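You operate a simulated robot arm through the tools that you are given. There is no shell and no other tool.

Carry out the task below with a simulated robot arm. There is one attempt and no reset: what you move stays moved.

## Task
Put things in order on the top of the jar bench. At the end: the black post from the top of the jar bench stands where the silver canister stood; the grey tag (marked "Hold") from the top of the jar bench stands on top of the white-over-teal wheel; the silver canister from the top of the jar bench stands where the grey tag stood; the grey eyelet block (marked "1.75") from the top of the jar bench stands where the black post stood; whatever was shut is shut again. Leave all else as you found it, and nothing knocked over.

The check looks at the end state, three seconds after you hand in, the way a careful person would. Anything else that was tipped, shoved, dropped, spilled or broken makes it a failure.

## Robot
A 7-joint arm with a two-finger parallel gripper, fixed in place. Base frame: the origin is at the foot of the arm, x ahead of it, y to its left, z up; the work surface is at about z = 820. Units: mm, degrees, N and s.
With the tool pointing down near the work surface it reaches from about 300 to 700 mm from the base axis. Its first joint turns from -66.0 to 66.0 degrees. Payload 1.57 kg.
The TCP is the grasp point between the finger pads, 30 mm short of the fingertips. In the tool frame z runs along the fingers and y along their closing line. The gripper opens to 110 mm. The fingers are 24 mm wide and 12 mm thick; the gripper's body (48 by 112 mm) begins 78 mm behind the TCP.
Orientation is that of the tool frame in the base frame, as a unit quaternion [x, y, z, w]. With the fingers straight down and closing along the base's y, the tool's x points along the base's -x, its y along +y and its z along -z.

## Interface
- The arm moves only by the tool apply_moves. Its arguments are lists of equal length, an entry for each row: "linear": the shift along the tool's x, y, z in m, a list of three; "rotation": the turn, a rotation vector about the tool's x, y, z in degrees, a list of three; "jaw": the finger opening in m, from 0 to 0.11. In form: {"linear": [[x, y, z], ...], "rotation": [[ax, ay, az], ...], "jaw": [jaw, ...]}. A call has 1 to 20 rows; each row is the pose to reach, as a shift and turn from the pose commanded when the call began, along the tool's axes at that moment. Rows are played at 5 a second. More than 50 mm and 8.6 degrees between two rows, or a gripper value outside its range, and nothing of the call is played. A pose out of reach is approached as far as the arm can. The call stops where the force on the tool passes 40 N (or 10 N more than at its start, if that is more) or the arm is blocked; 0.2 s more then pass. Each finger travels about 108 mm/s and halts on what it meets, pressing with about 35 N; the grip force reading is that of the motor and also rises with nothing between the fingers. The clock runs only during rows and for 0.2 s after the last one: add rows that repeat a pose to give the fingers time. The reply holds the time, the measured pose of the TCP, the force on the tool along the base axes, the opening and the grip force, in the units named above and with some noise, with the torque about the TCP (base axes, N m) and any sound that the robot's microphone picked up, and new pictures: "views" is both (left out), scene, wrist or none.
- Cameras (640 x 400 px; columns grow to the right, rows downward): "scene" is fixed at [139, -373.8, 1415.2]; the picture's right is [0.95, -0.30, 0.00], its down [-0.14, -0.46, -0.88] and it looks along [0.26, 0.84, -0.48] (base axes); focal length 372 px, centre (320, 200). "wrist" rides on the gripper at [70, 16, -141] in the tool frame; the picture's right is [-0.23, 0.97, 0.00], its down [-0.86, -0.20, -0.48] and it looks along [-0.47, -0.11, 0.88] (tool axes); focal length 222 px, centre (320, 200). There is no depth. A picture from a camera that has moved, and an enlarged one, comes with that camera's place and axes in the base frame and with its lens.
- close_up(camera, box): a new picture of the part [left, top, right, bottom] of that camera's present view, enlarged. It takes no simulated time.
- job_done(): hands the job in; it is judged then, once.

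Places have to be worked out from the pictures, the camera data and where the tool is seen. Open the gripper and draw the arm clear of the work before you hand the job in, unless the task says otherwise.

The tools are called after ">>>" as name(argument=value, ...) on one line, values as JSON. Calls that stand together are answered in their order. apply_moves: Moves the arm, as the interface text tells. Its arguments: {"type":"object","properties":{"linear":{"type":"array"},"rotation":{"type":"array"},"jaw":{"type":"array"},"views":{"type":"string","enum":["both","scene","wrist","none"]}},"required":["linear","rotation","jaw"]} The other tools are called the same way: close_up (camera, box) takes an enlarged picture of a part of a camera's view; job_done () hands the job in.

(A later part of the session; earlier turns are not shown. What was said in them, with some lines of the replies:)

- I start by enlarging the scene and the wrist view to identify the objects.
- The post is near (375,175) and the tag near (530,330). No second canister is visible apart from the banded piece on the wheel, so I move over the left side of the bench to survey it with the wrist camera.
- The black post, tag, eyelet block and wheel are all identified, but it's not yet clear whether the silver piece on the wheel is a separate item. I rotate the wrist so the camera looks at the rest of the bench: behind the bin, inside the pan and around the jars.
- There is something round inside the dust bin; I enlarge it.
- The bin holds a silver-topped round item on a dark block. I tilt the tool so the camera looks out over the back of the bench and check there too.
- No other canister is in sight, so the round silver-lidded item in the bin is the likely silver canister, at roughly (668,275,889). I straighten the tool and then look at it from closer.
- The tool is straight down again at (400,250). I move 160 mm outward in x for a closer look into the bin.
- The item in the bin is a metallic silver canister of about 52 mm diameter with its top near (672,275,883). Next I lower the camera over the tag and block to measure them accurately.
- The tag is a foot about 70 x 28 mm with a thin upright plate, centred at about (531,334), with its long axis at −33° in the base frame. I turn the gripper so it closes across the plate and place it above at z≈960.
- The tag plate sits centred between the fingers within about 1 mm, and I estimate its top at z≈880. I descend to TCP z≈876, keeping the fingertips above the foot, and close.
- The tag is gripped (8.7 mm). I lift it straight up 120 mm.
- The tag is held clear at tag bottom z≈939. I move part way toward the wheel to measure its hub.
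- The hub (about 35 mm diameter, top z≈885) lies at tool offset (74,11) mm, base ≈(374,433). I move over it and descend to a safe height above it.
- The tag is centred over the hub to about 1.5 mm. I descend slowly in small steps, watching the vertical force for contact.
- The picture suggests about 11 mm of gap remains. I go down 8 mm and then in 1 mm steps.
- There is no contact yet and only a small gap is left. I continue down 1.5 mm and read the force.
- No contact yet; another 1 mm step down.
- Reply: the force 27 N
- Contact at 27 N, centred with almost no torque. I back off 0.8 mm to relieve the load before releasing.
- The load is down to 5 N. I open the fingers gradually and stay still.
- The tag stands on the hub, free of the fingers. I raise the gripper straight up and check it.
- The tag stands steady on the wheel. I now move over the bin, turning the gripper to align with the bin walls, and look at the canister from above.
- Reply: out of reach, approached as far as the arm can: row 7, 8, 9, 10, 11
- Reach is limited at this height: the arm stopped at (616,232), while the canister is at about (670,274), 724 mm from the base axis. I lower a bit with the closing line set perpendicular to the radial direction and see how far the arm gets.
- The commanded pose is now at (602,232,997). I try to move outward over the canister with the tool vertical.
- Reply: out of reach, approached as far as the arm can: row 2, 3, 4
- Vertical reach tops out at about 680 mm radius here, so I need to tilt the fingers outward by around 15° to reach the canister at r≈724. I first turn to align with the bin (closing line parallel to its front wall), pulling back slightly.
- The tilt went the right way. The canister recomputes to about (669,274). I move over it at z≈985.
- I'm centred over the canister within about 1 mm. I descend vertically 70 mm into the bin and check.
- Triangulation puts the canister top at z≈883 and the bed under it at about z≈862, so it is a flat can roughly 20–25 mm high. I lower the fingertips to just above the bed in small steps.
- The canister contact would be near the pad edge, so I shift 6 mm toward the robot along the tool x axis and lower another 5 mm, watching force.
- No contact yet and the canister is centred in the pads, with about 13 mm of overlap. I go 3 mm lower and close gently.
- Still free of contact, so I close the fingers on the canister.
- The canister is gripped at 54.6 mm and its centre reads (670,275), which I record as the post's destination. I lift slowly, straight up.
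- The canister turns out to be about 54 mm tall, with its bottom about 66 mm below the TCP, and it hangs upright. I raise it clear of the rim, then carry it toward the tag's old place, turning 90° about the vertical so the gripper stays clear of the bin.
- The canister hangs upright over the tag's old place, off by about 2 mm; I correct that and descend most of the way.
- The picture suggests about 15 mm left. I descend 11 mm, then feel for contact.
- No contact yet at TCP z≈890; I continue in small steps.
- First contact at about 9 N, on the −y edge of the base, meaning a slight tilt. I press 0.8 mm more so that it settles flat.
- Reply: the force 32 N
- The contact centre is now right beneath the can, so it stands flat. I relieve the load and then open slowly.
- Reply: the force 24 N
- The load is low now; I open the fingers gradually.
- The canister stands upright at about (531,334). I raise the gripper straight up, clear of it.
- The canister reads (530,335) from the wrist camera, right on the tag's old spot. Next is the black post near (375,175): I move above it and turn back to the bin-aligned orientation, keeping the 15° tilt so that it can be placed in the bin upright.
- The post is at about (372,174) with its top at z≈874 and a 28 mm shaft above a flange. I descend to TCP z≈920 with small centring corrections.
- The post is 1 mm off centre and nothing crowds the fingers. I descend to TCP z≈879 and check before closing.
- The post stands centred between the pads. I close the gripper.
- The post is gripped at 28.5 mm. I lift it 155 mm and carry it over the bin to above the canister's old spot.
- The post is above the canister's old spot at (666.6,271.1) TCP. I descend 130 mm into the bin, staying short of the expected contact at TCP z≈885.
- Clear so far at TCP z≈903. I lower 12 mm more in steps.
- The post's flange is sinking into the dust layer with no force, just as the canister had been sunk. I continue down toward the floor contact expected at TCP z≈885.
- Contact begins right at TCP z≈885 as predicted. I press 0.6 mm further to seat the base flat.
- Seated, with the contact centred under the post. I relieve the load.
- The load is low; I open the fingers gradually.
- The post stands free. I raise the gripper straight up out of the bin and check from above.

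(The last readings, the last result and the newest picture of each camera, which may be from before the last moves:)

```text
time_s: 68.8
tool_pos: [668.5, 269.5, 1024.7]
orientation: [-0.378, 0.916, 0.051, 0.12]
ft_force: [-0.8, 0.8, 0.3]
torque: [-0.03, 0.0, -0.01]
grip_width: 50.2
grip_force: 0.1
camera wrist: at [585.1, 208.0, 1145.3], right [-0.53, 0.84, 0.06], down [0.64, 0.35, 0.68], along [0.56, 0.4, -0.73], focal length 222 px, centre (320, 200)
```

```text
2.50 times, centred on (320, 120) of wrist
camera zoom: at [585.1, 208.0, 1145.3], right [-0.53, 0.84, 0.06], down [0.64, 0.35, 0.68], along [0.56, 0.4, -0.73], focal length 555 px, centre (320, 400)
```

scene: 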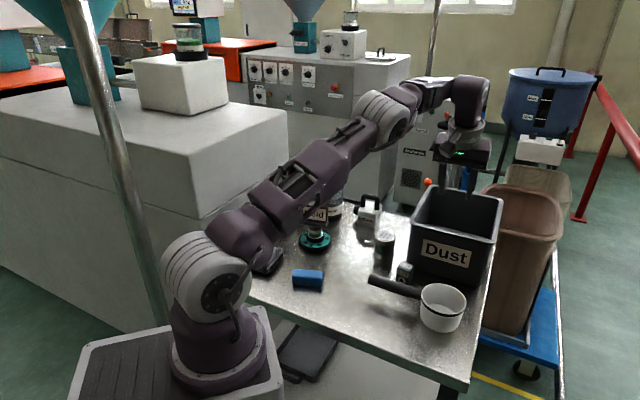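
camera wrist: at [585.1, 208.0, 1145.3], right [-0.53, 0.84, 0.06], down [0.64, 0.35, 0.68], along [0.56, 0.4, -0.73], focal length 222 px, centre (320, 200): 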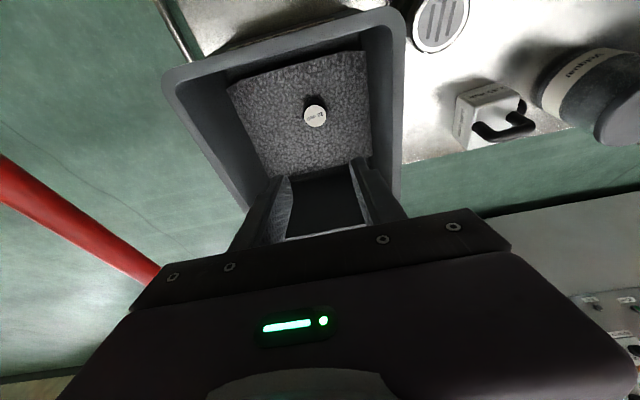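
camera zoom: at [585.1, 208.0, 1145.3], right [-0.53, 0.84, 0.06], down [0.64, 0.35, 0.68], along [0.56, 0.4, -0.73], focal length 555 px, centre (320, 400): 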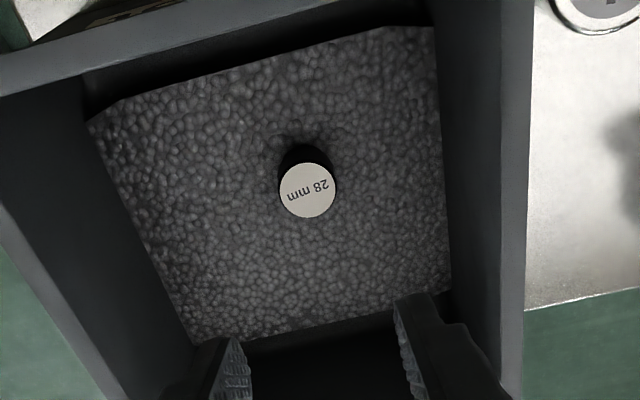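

The post stands upright in the dust at the canister's old spot. Now the eyelet block: I move back, straighten the tool and place the camera above the block near (532,220).

>>> apply_moves(linear=[[0.0192, 0.0148, -0.0069], [0.0385, 0.0295, -0.0137], [0.0577, 0.0443, -0.0206], [0.0577, 0.0443, -0.0206]], rotation=[[0, 5, 0], [0, 10, 0], [0, 15, 0], [0, 15, 0]], jaw=[0.05, 0.05, 0.05, 0.05])

>>> close_up(camera="wrist", box=[220, 30, 420, 170])

```text
time_s: 69.8
tool_pos: [592.5, 258.8, 1029.0]
orientation: [-0.382, 0.924, 0.0, -0.001]
ft_force: [0.4, -0.2, 0.3]
torque: [-0.01, -0.01, -0.01]
grip_width: 50.1
grip_force: 0.0
camera wrist: at [532.7, 221.0, 1171.4], right [-0.53, 0.85, 0.0], down [0.75, 0.46, 0.48], along [0.41, 0.25, -0.88], focal length 222 px, centre (320, 200)
```

scene: 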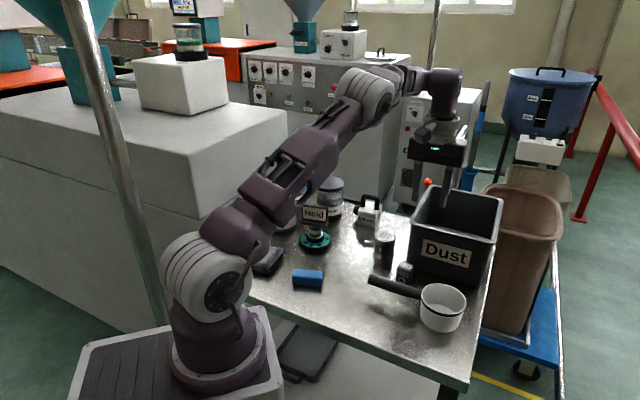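
wrist: 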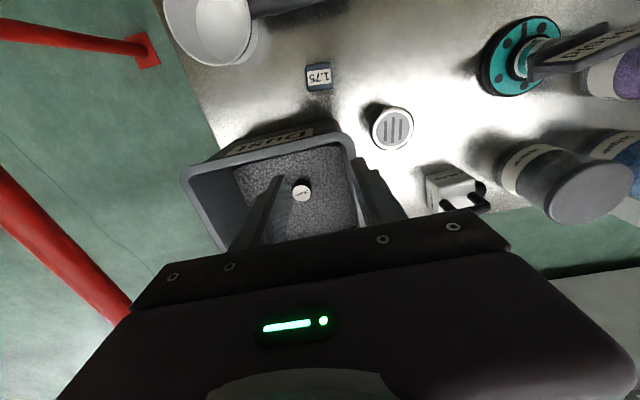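

```text
2.86 times, centred on (320, 100) of wrist
camera zoom: at [532.7, 221.0, 1171.4], right [-0.53, 0.85, 0.0], down [0.75, 0.46, 0.48], along [0.41, 0.25, -0.88], focal length 635 px, centre (320, 486)
```

zoom: 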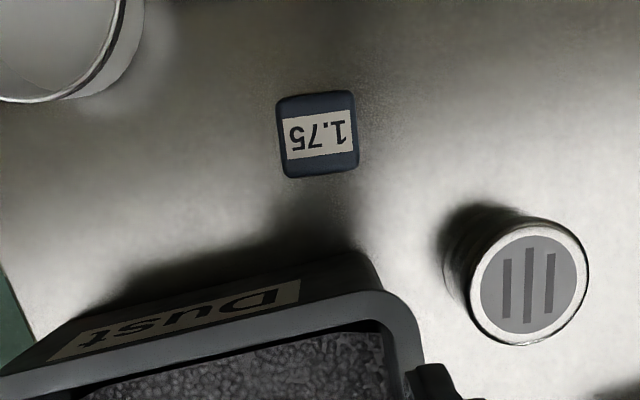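

The block top (about 30–33 mm square) is centred at TCP offset (73,16), i.e. base (529.5,218.3), with its edges at about 129°/39°. I close along 129°, parallel to the bin front, so I move horizontally above it with a 6° turn, then descend partway.

>>> apply_moves(linear=[[0.0367, 0.008, 0], [0.0734, 0.0159, 0], [0.0734, 0.0159, 0.04], [0.0734, 0.0159, 0.085], [0.0734, 0.0159, 0.085]], rotation=[[0, 0, 3], [0, 0, 5.9], [0, 0, 5.9], [0, 0, 5.9], [0, 0, 5.9]], jaw=[0.06, 0.065, 0.065, 0.065, 0.065])

>>> close_up(camera="wrist", box=[240, 90, 400, 200])

>>> close_up(camera="scene", box=[370, 210, 450, 310])

```text
time_s: 71.0
tool_pos: [530.7, 215.4, 940.3]
orientation: [-0.334, 0.942, 0.001, 0.0]
ft_force: [0.3, -0.3, -0.2]
torque: [0.0, -0.01, -0.03]
grip_width: 65.1
grip_force: 0.0
camera wrist: at [468.1, 185.0, 1083.4], right [-0.44, 0.9, 0.0], down [0.79, 0.38, 0.48], along [0.43, 0.21, -0.88], focal length 222 px, centre (320, 200)
```

scene: 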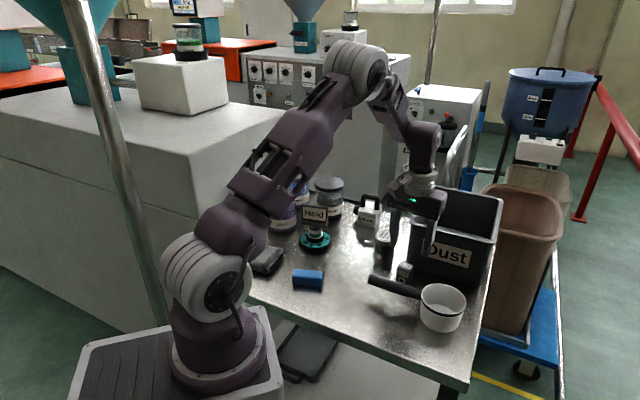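
wrist: 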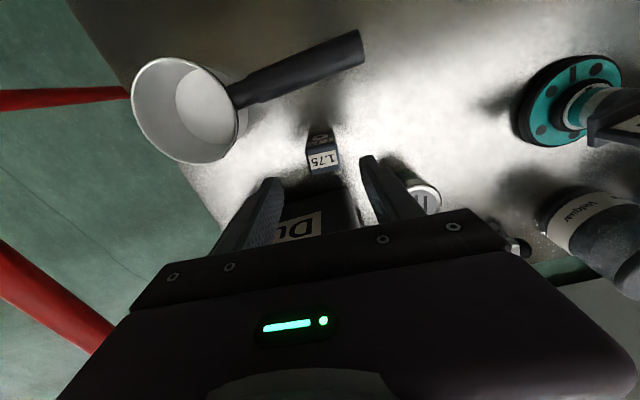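

```text
3.64 times, centred on (320, 145) of wrist
camera zoom: at [468.1, 185.0, 1083.4], right [-0.44, 0.9, 0.0], down [0.79, 0.38, 0.48], along [0.43, 0.21, -0.88], focal length 808 px, centre (320, 400)
```

zoom: 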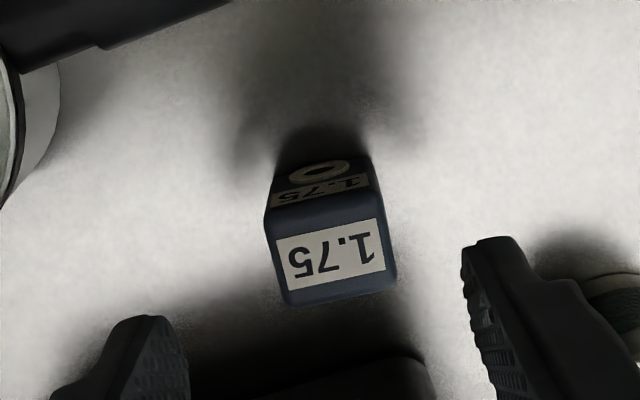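

```text
4.00 times, centred on (410, 260) of scene
camera zoom: at [139.0, -373.8, 1415.2], right [0.95, -0.3, 0.0], down [-0.14, -0.46, -0.88], along [0.26, 0.84, -0.48], focal length 1487 px, centre (-40, -40)
```

zoom: 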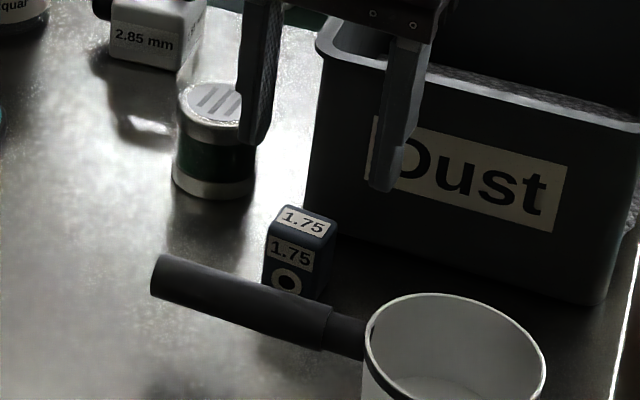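

The block is 3.4 mm off along the closing line and about 3.5° off in angle. I correct both and descend to TCP z≈868.

>>> apply_moves(linear=[[0.0006, 0.0034, 0], [0.0006, 0.0034, 0.025], [0.0006, 0.0034, 0.05], [0.0006, 0.0034, 0.072], [0.0006, 0.0034, 0.072]], rotation=[[0, 0, 3.5], [0, 0, 3.5], [0, 0, 3.5], [0, 0, 3.5], [0, 0, 3.5]], jaw=[0.065, 0.065, 0.065, 0.065, 0.065])

>>> close_up(camera="wrist", box=[240, 120, 400, 230])

>>> close_up(camera="scene", box=[370, 210, 450, 310])

```text
time_s: 72.2
tool_pos: [527.1, 220.3, 871.6]
orientation: [-0.304, 0.953, 0.0, 0.001]
ft_force: [-0.2, -0.7, -0.1]
torque: [0.01, -0.01, -0.01]
grip_width: 65.2
grip_force: 0.0
camera wrist: at [461.8, 192.6, 1014.9], right [-0.38, 0.92, 0.0], down [0.81, 0.33, 0.48], along [0.44, 0.18, -0.88], focal length 222 px, centre (320, 200)
```

scene: 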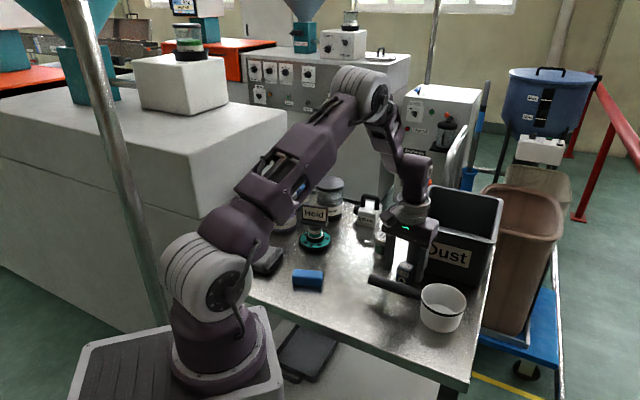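
wrist: 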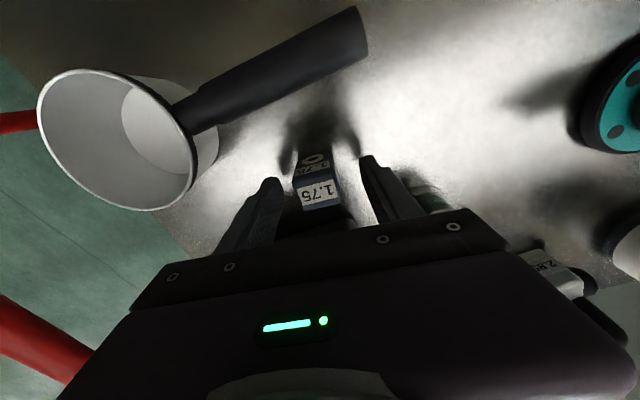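

```text
3.64 times, centred on (320, 175) of wrist
camera zoom: at [461.8, 192.6, 1014.9], right [-0.38, 0.92, 0.0], down [0.81, 0.33, 0.48], along [0.44, 0.18, -0.88], focal length 808 px, centre (320, 291)
```

zoom: 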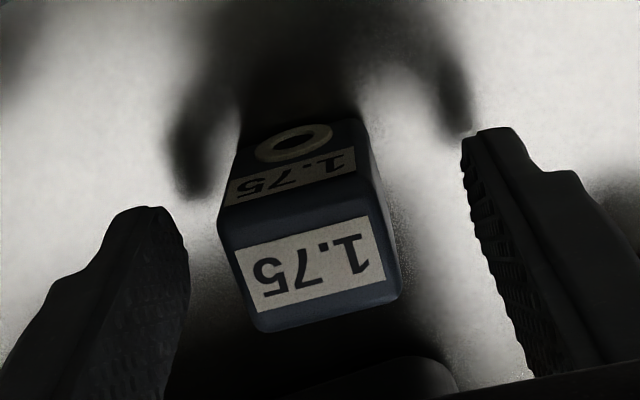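

```text
4.00 times, centred on (410, 260) of scene
camera zoom: at [139.0, -373.8, 1415.2], right [0.95, -0.3, 0.0], down [-0.14, -0.46, -0.88], along [0.26, 0.84, -0.48], focal length 1487 px, centre (-40, -40)
```

zoom: 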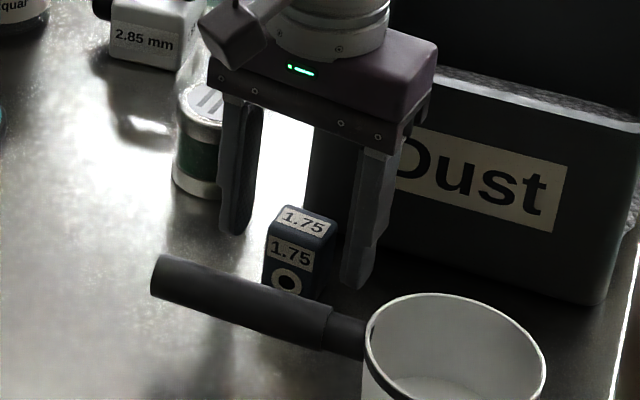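

Alignment in angle is good; the block is 2 mm off in the closing direction. I correct that, go 4 mm lower and close.

>>> apply_moves(linear=[[-0.001, -0.002, 0.002], [-0.001, -0.002, 0.004], [-0.001, -0.002, 0.004], [-0.001, -0.002, 0.004], [-0.001, -0.002, 0.004], [-0.001, -0.002, 0.004], [-0.001, -0.002, 0.004]], rotation=[[0, 0, 0], [0, 0, 0], [0, 0, 0], [0, 0, 0], [0, 0, 0], [0, 0, 0], [0, 0, 0]], jaw=[0.065, 0.065, 0.05, 0.038, 0.028, 0.018, 0.018])

>>> close_up(camera="wrist", box=[240, 120, 400, 230])

```text
time_s: 73.8
tool_pos: [529.6, 219.4, 867.6]
orientation: [-0.305, 0.952, 0.0, 0.0]
ft_force: [-0.1, -0.3, 0.0]
torque: [0.02, -0.01, -0.04]
grip_width: 33.0
grip_force: 34.9
camera wrist: at [463.7, 192.0, 1011.1], right [-0.38, 0.92, 0.0], down [0.81, 0.33, 0.48], along [0.44, 0.18, -0.88], focal length 222 px, centre (320, 200)
```

scene: 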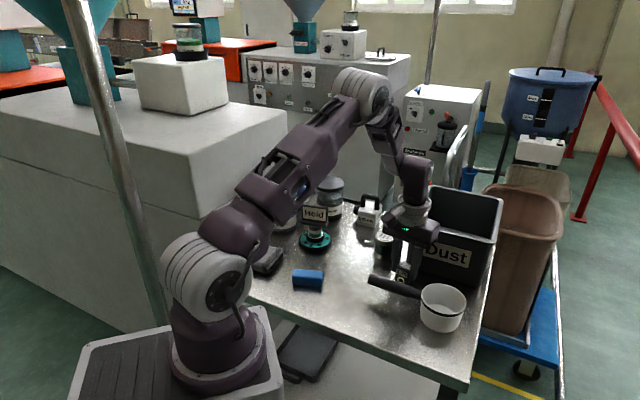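
wrist: 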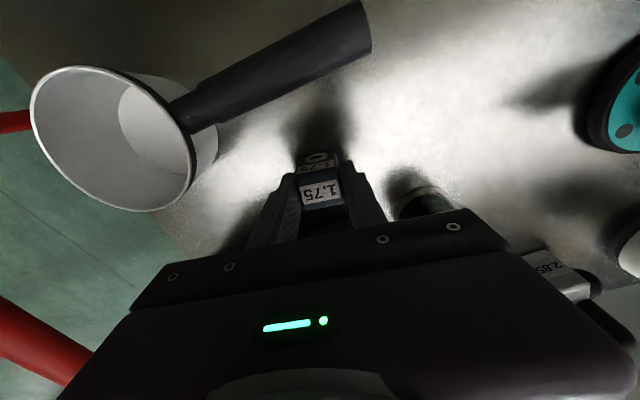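

```text
3.64 times, centred on (320, 175) of wrist
camera zoom: at [463.7, 192.0, 1011.1], right [-0.38, 0.92, 0.0], down [0.81, 0.33, 0.48], along [0.44, 0.18, -0.88], focal length 808 px, centre (320, 291)
```

zoom: 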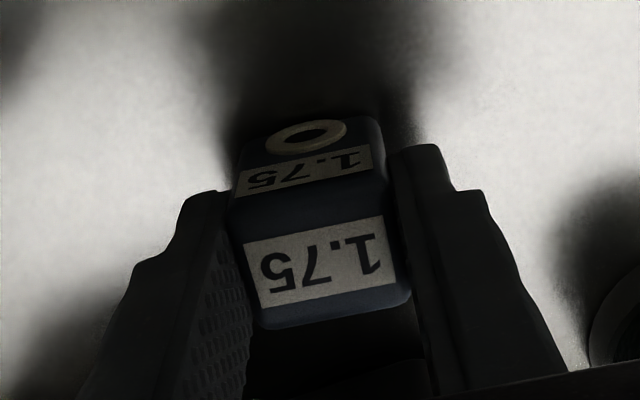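

The block is held at 33 mm. I lift it 120 mm and carry it to above the post's old place, (372.5,174.5).

>>> apply_moves(linear=[[0, 0, -0.02], [0, 0, -0.05], [0, 0, -0.085], [0, 0, -0.12], [0.0379, 0.0135, -0.12], [0.0758, 0.0271, -0.12], [0.1137, 0.0406, -0.12], [0.1516, 0.0541, -0.12], [0.1516, 0.0541, -0.12]], rotation=[[0, 0, 0], [0, 0, 0], [0, 0, 0], [0, 0, 0], [0, 0, 0], [0, 0, 0], [0, 0, 0], [0, 0, 0], [0, 0, 0]], jaw=[0.018, 0.018, 0.018, 0.018, 0.018, 0.018, 0.018, 0.018, 0.018])

>>> close_up(camera="scene", box=[310, 220, 390, 320])

>>> close_up(camera="wrist", box=[240, 90, 400, 200])

```text
time_s: 75.8
tool_pos: [373.7, 176.9, 989.1]
orientation: [-0.304, 0.953, -0.001, 0.0]
ft_force: [0.2, -0.2, -0.7]
torque: [-0.02, 0.02, 0.01]
grip_width: 33.0
grip_force: 35.3
camera wrist: at [309.6, 149.8, 1129.9], right [-0.38, 0.93, 0.0], down [0.81, 0.33, 0.48], along [0.44, 0.18, -0.88], focal length 222 px, centre (320, 200)
```

scene: 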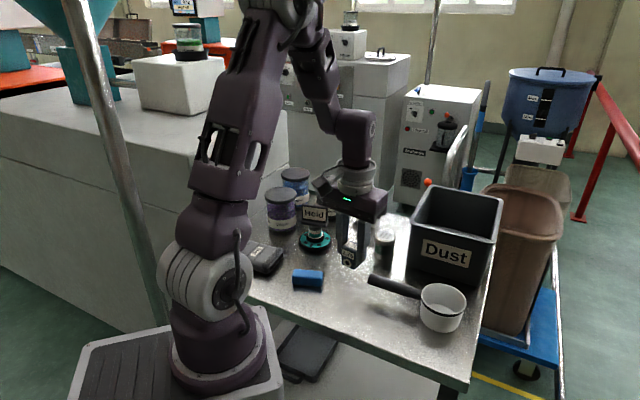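
wrist: 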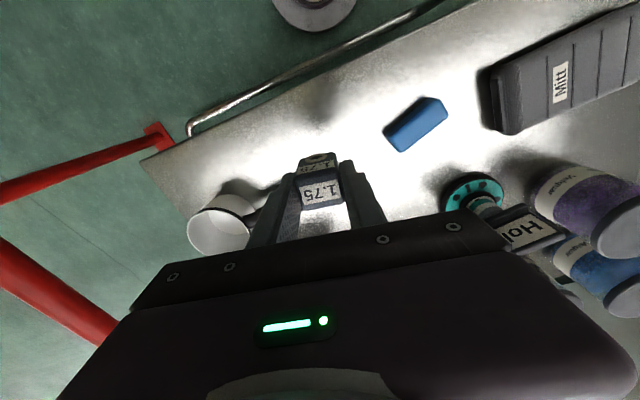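

```text
4.00 times, centred on (350, 270) of scene
camera zoom: at [139.0, -373.8, 1415.2], right [0.95, -0.3, 0.0], down [-0.14, -0.46, -0.88], along [0.26, 0.84, -0.48], focal length 1487 px, centre (200, -80)
```

zoom: 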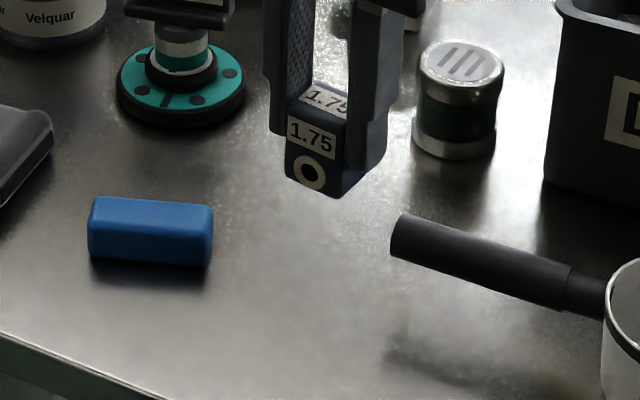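

```text
3.64 times, centred on (320, 145) of wrist
camera zoom: at [309.6, 149.8, 1129.9], right [-0.38, 0.93, 0.0], down [0.81, 0.33, 0.48], along [0.44, 0.18, -0.88], focal length 808 px, centre (320, 400)
```

zoom: 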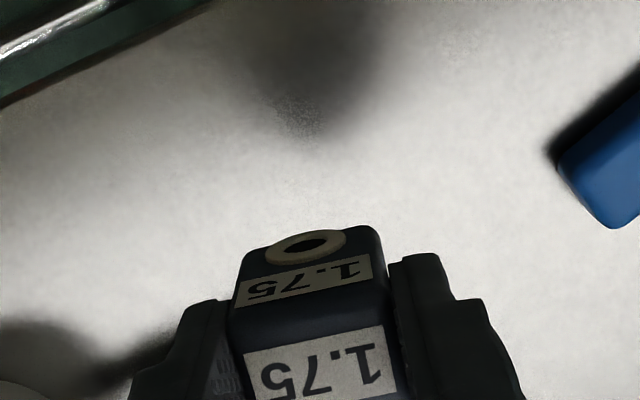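

I descend 108 mm, leaving the last bit for contact sensing, and will compare with the post's old base centre in the scene picture (pixel (349,308)).

>>> apply_moves(linear=[[0, 0, 0.035], [0, 0, 0.07], [0, 0, 0.095], [0, 0, 0.112], [0, 0, 0.112]], rotation=[[0, 0, 0], [0, 0, 0], [0, 0, 0], [0, 0, 0], [0, 0, 0]], jaw=[0.018, 0.018, 0.018, 0.018, 0.018], views="none")

>>> close_up(camera="scene", box=[320, 270, 380, 320])

```text
time_s: 77.0
tool_pos: [374.6, 175.4, 876.1]
orientation: [-0.305, 0.952, -0.001, -0.001]
ft_force: [0.9, 0.3, -0.2]
torque: [-0.03, 0.0, 0.02]
grip_width: 32.7
grip_force: 34.9
```

```text
8.00 times, centred on (350, 295) of scene
camera zoom: at [139.0, -373.8, 1415.2], right [0.95, -0.3, 0.0], down [-0.14, -0.46, -0.88], along [0.26, 0.84, -0.48], focal length 2974 px, centre (80, -560)
```

zoom: 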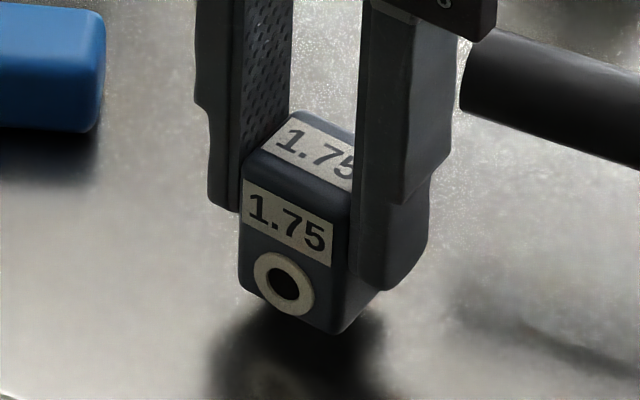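

Compared with the post's old base in the same picture, the block would land about 4 mm too close to the camera. I shift by (+2,+3) mm in base x,y and lower 5 mm.

>>> apply_moves(linear=[[-0.0034, 0.0013, 0.0], [-0.0034, 0.0013, 0.004], [-0.0034, 0.0013, 0.006], [-0.0034, 0.0013, 0.006]], rotation=[[0, 0, 0], [0, 0, 0], [0, 0, 0], [0, 0, 0]], jaw=[0.018, 0.018, 0.018, 0.018], views="none")

>>> close_up(camera="scene", box=[320, 270, 380, 320])

```text
time_s: 78.0
tool_pos: [377.2, 177.5, 869.9]
orientation: [-0.305, 0.952, 0.0, 0.0]
ft_force: [0.4, -0.6, -0.6]
torque: [0.04, -0.02, 0.04]
grip_width: 32.8
grip_force: 34.9
```

```text
8.00 times, centred on (350, 295) of scene
camera zoom: at [139.0, -373.8, 1415.2], right [0.95, -0.3, 0.0], down [-0.14, -0.46, -0.88], along [0.26, 0.84, -0.48], focal length 2974 px, centre (80, -560)
```

zoom: 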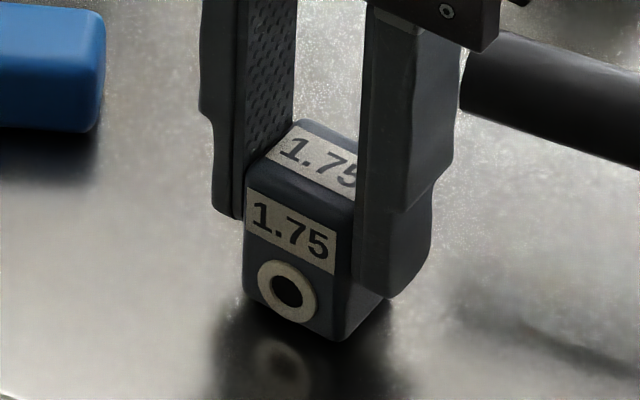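

Alignment is now within about 1.5 mm. I step down to contact.

>>> apply_moves(linear=[[0, 0, 0.001], [0, 0, 0.002], [0, 0, 0.002]], rotation=[[0, 0, 0], [0, 0, 0], [0, 0, 0]], jaw=[0.018, 0.018, 0.018], views="none")

```text
time_s: 78.8
tool_pos: [377.1, 177.9, 869.2]
orientation: [-0.305, 0.952, 0.0, 0.001]
ft_force: [-2.0, -2.1, 14.4]
torque: [-0.07, 0.07, 0.0]
grip_width: 33.0
grip_force: 34.9
```

Contact at 15 N, centred. I relieve the load by 0.8 mm and open slowly.

>>> apply_moves(linear=[[0, 0, -0.0008], [0, 0, -0.0012], [0, 0, -0.0012]], rotation=[[0, 0, 0], [0, 0, 0], [0, 0, 0]], jaw=[0.018, 0.018, 0.018], views="none")

```text
time_s: 79.6
tool_pos: [375.2, 178.4, 869.6]
orientation: [-0.305, 0.952, 0.0, 0.0]
ft_force: [-1.8, -0.5, 6.1]
torque: [0.08, 0.03, 0.02]
grip_width: 33.0
grip_force: 35.0
```

>>> apply_moves(linear=[[0, 0, 0], [0, 0, 0], [0, 0, 0], [0, 0, 0], [0, 0, 0], [0, 0, 0]], rotation=[[0, 0, 0], [0, 0, 0], [0, 0, 0], [0, 0, 0], [0, 0, 0], [0, 0, 0]], jaw=[0.034, 0.036, 0.04, 0.05, 0.06, 0.06])

>>> close_up(camera="scene", box=[320, 270, 380, 320])

```text
time_s: 81.0
tool_pos: [375.7, 178.5, 868.1]
orientation: [-0.305, 0.952, 0.0, 0.0]
ft_force: [-0.5, -0.2, -0.5]
torque: [-0.02, -0.02, 0.0]
grip_width: 59.7
grip_force: 0.1
camera wrist: at [310.9, 150.9, 1011.1], right [-0.38, 0.92, 0.0], down [0.81, 0.33, 0.48], along [0.44, 0.18, -0.88], focal length 222 px, centre (320, 200)
```

scene: 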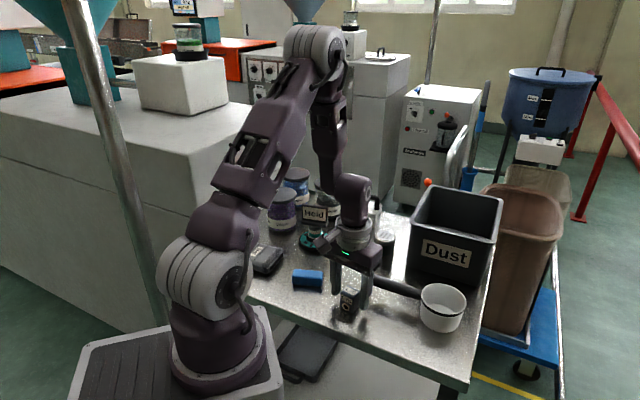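
wrist: 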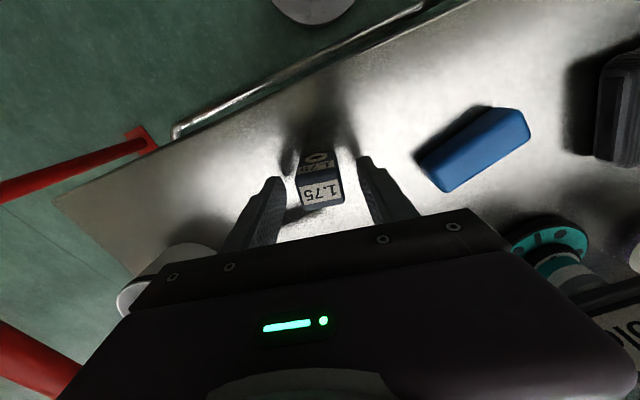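

```text
8.00 times, centred on (350, 295) of scene
camera zoom: at [139.0, -373.8, 1415.2], right [0.95, -0.3, 0.0], down [-0.14, -0.46, -0.88], along [0.26, 0.84, -0.48], focal length 2974 px, centre (80, -560)
```

zoom: 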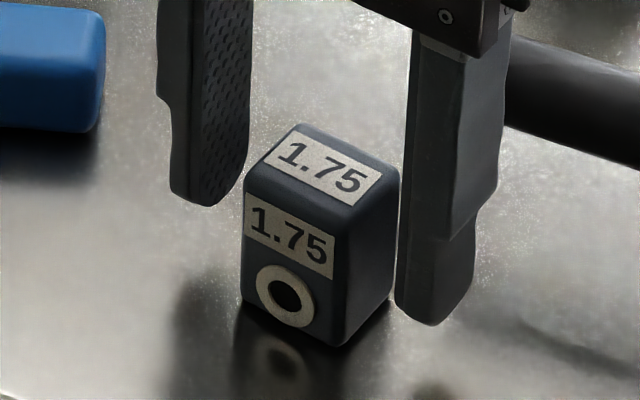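

The block stands where the post was. I raise the gripper straight up and clear of the work.

>>> apply_moves(linear=[[0, 0, -0.02], [0, 0, -0.05], [0, 0, -0.09], [0, 0, -0.13], [0, 0, -0.17], [0, 0, -0.2], [0, 0, -0.2]], rotation=[[0, 0, 0], [0, 0, 0], [0, 0, 0], [0, 0, 0], [0, 0, 0], [0, 0, 0], [0, 0, 0]], jaw=[0.06, 0.06, 0.06, 0.06, 0.06, 0.06, 0.06])

>>> close_up(camera="scene", box=[240, 160, 400, 320])

>>> close_up(camera="scene", box=[330, 180, 510, 340])

```text
time_s: 82.6
tool_pos: [377.5, 179.5, 1072.2]
orientation: [-0.305, 0.952, 0.0, 0.0]
ft_force: [0.2, 0.2, -0.6]
torque: [0.0, -0.02, 0.02]
grip_width: 59.9
grip_force: 0.1
camera wrist: at [311.9, 152.6, 1214.2], right [-0.38, 0.92, 0.0], down [0.81, 0.33, 0.48], along [0.44, 0.18, -0.88], focal length 222 px, centre (320, 200)
```

scene: 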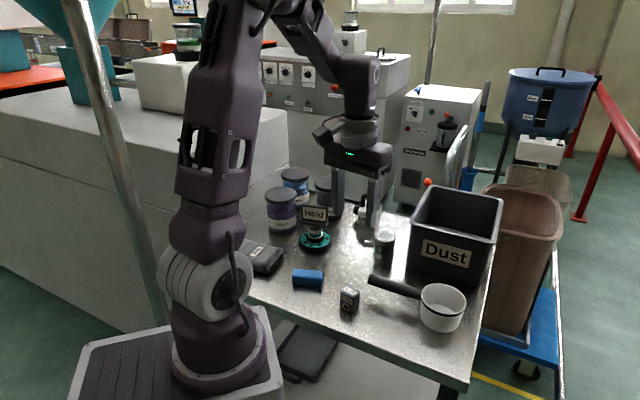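
wrist: 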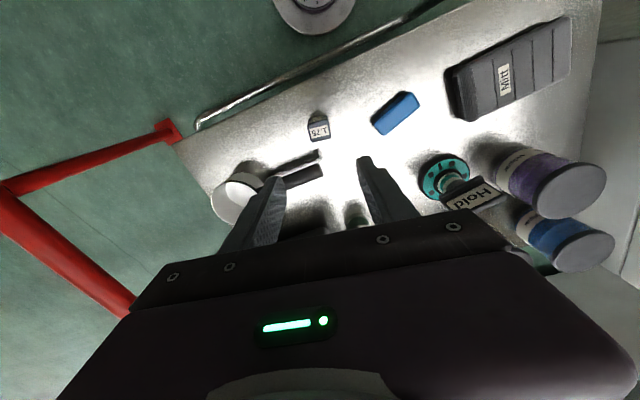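

```text
2.50 times, centred on (320, 240) of scene
camera zoom: at [139.0, -373.8, 1415.2], right [0.95, -0.3, 0.0], down [-0.14, -0.46, -0.88], along [0.26, 0.84, -0.48], focal length 929 px, centre (320, 100)
```

zoom: 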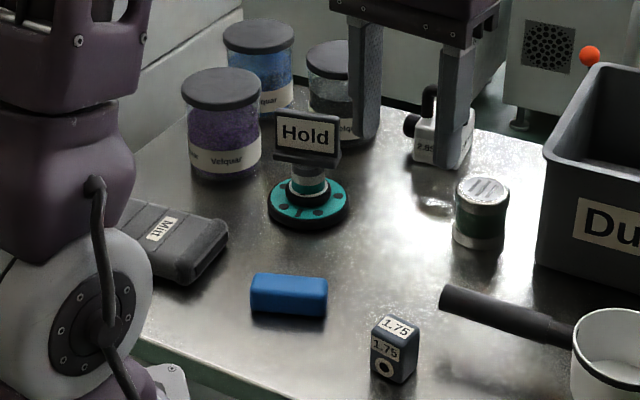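

```text
2.50 times, centred on (420, 260) of scene
camera zoom: at [139.0, -373.8, 1415.2], right [0.95, -0.3, 0.0], down [-0.14, -0.46, -0.88], along [0.26, 0.84, -0.48], focal length 929 px, centre (70, 50)
```

zoom: 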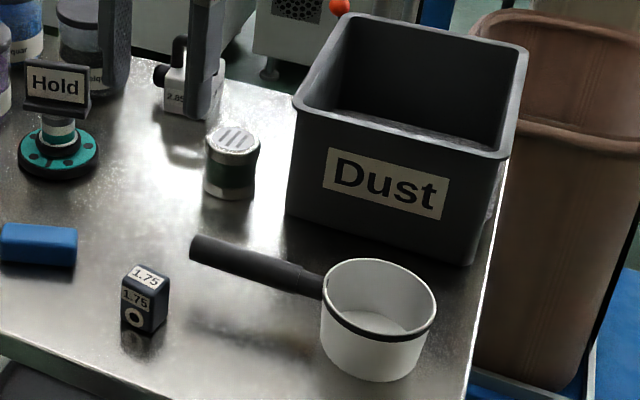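

All four pieces stand in their places. The bin, pan, jars and the rest look unmoved, nothing had been opened, and the gripper is open and clear, so I hand in the job.

>>> job_done()

```text
The job is handed in.
```

All four pieces were moved and I handed the job in. In the last pictures nothing was tipped or knocked over and the other objects look unmoved. The result of the check has not come back.

- **Grey tag ("Hold"):** it stands on the hub of the white-over-teal wheel.
- **Silver canister:** it stands where the tag was, within a few millimetres by the camera measurements.
- **Black post:** it stands in the Dust bin where the canister was. Its base is sunk in the dust layer, as the canister's was.
- **Grey eyelet block ("1.75"):** it stands where the post was, within about 2 mm in the scene picture.

**Which canister:** the only separate silver canister I found was inside the Dust bin, so I took that as the one meant. I took the silver-topped piece on the wheel to be the wheel's own hub, since the tag could not stand on the wheel otherwise.

I opened nothing, so there was nothing to shut again. The gripper is open and the arm is clear of the bench.
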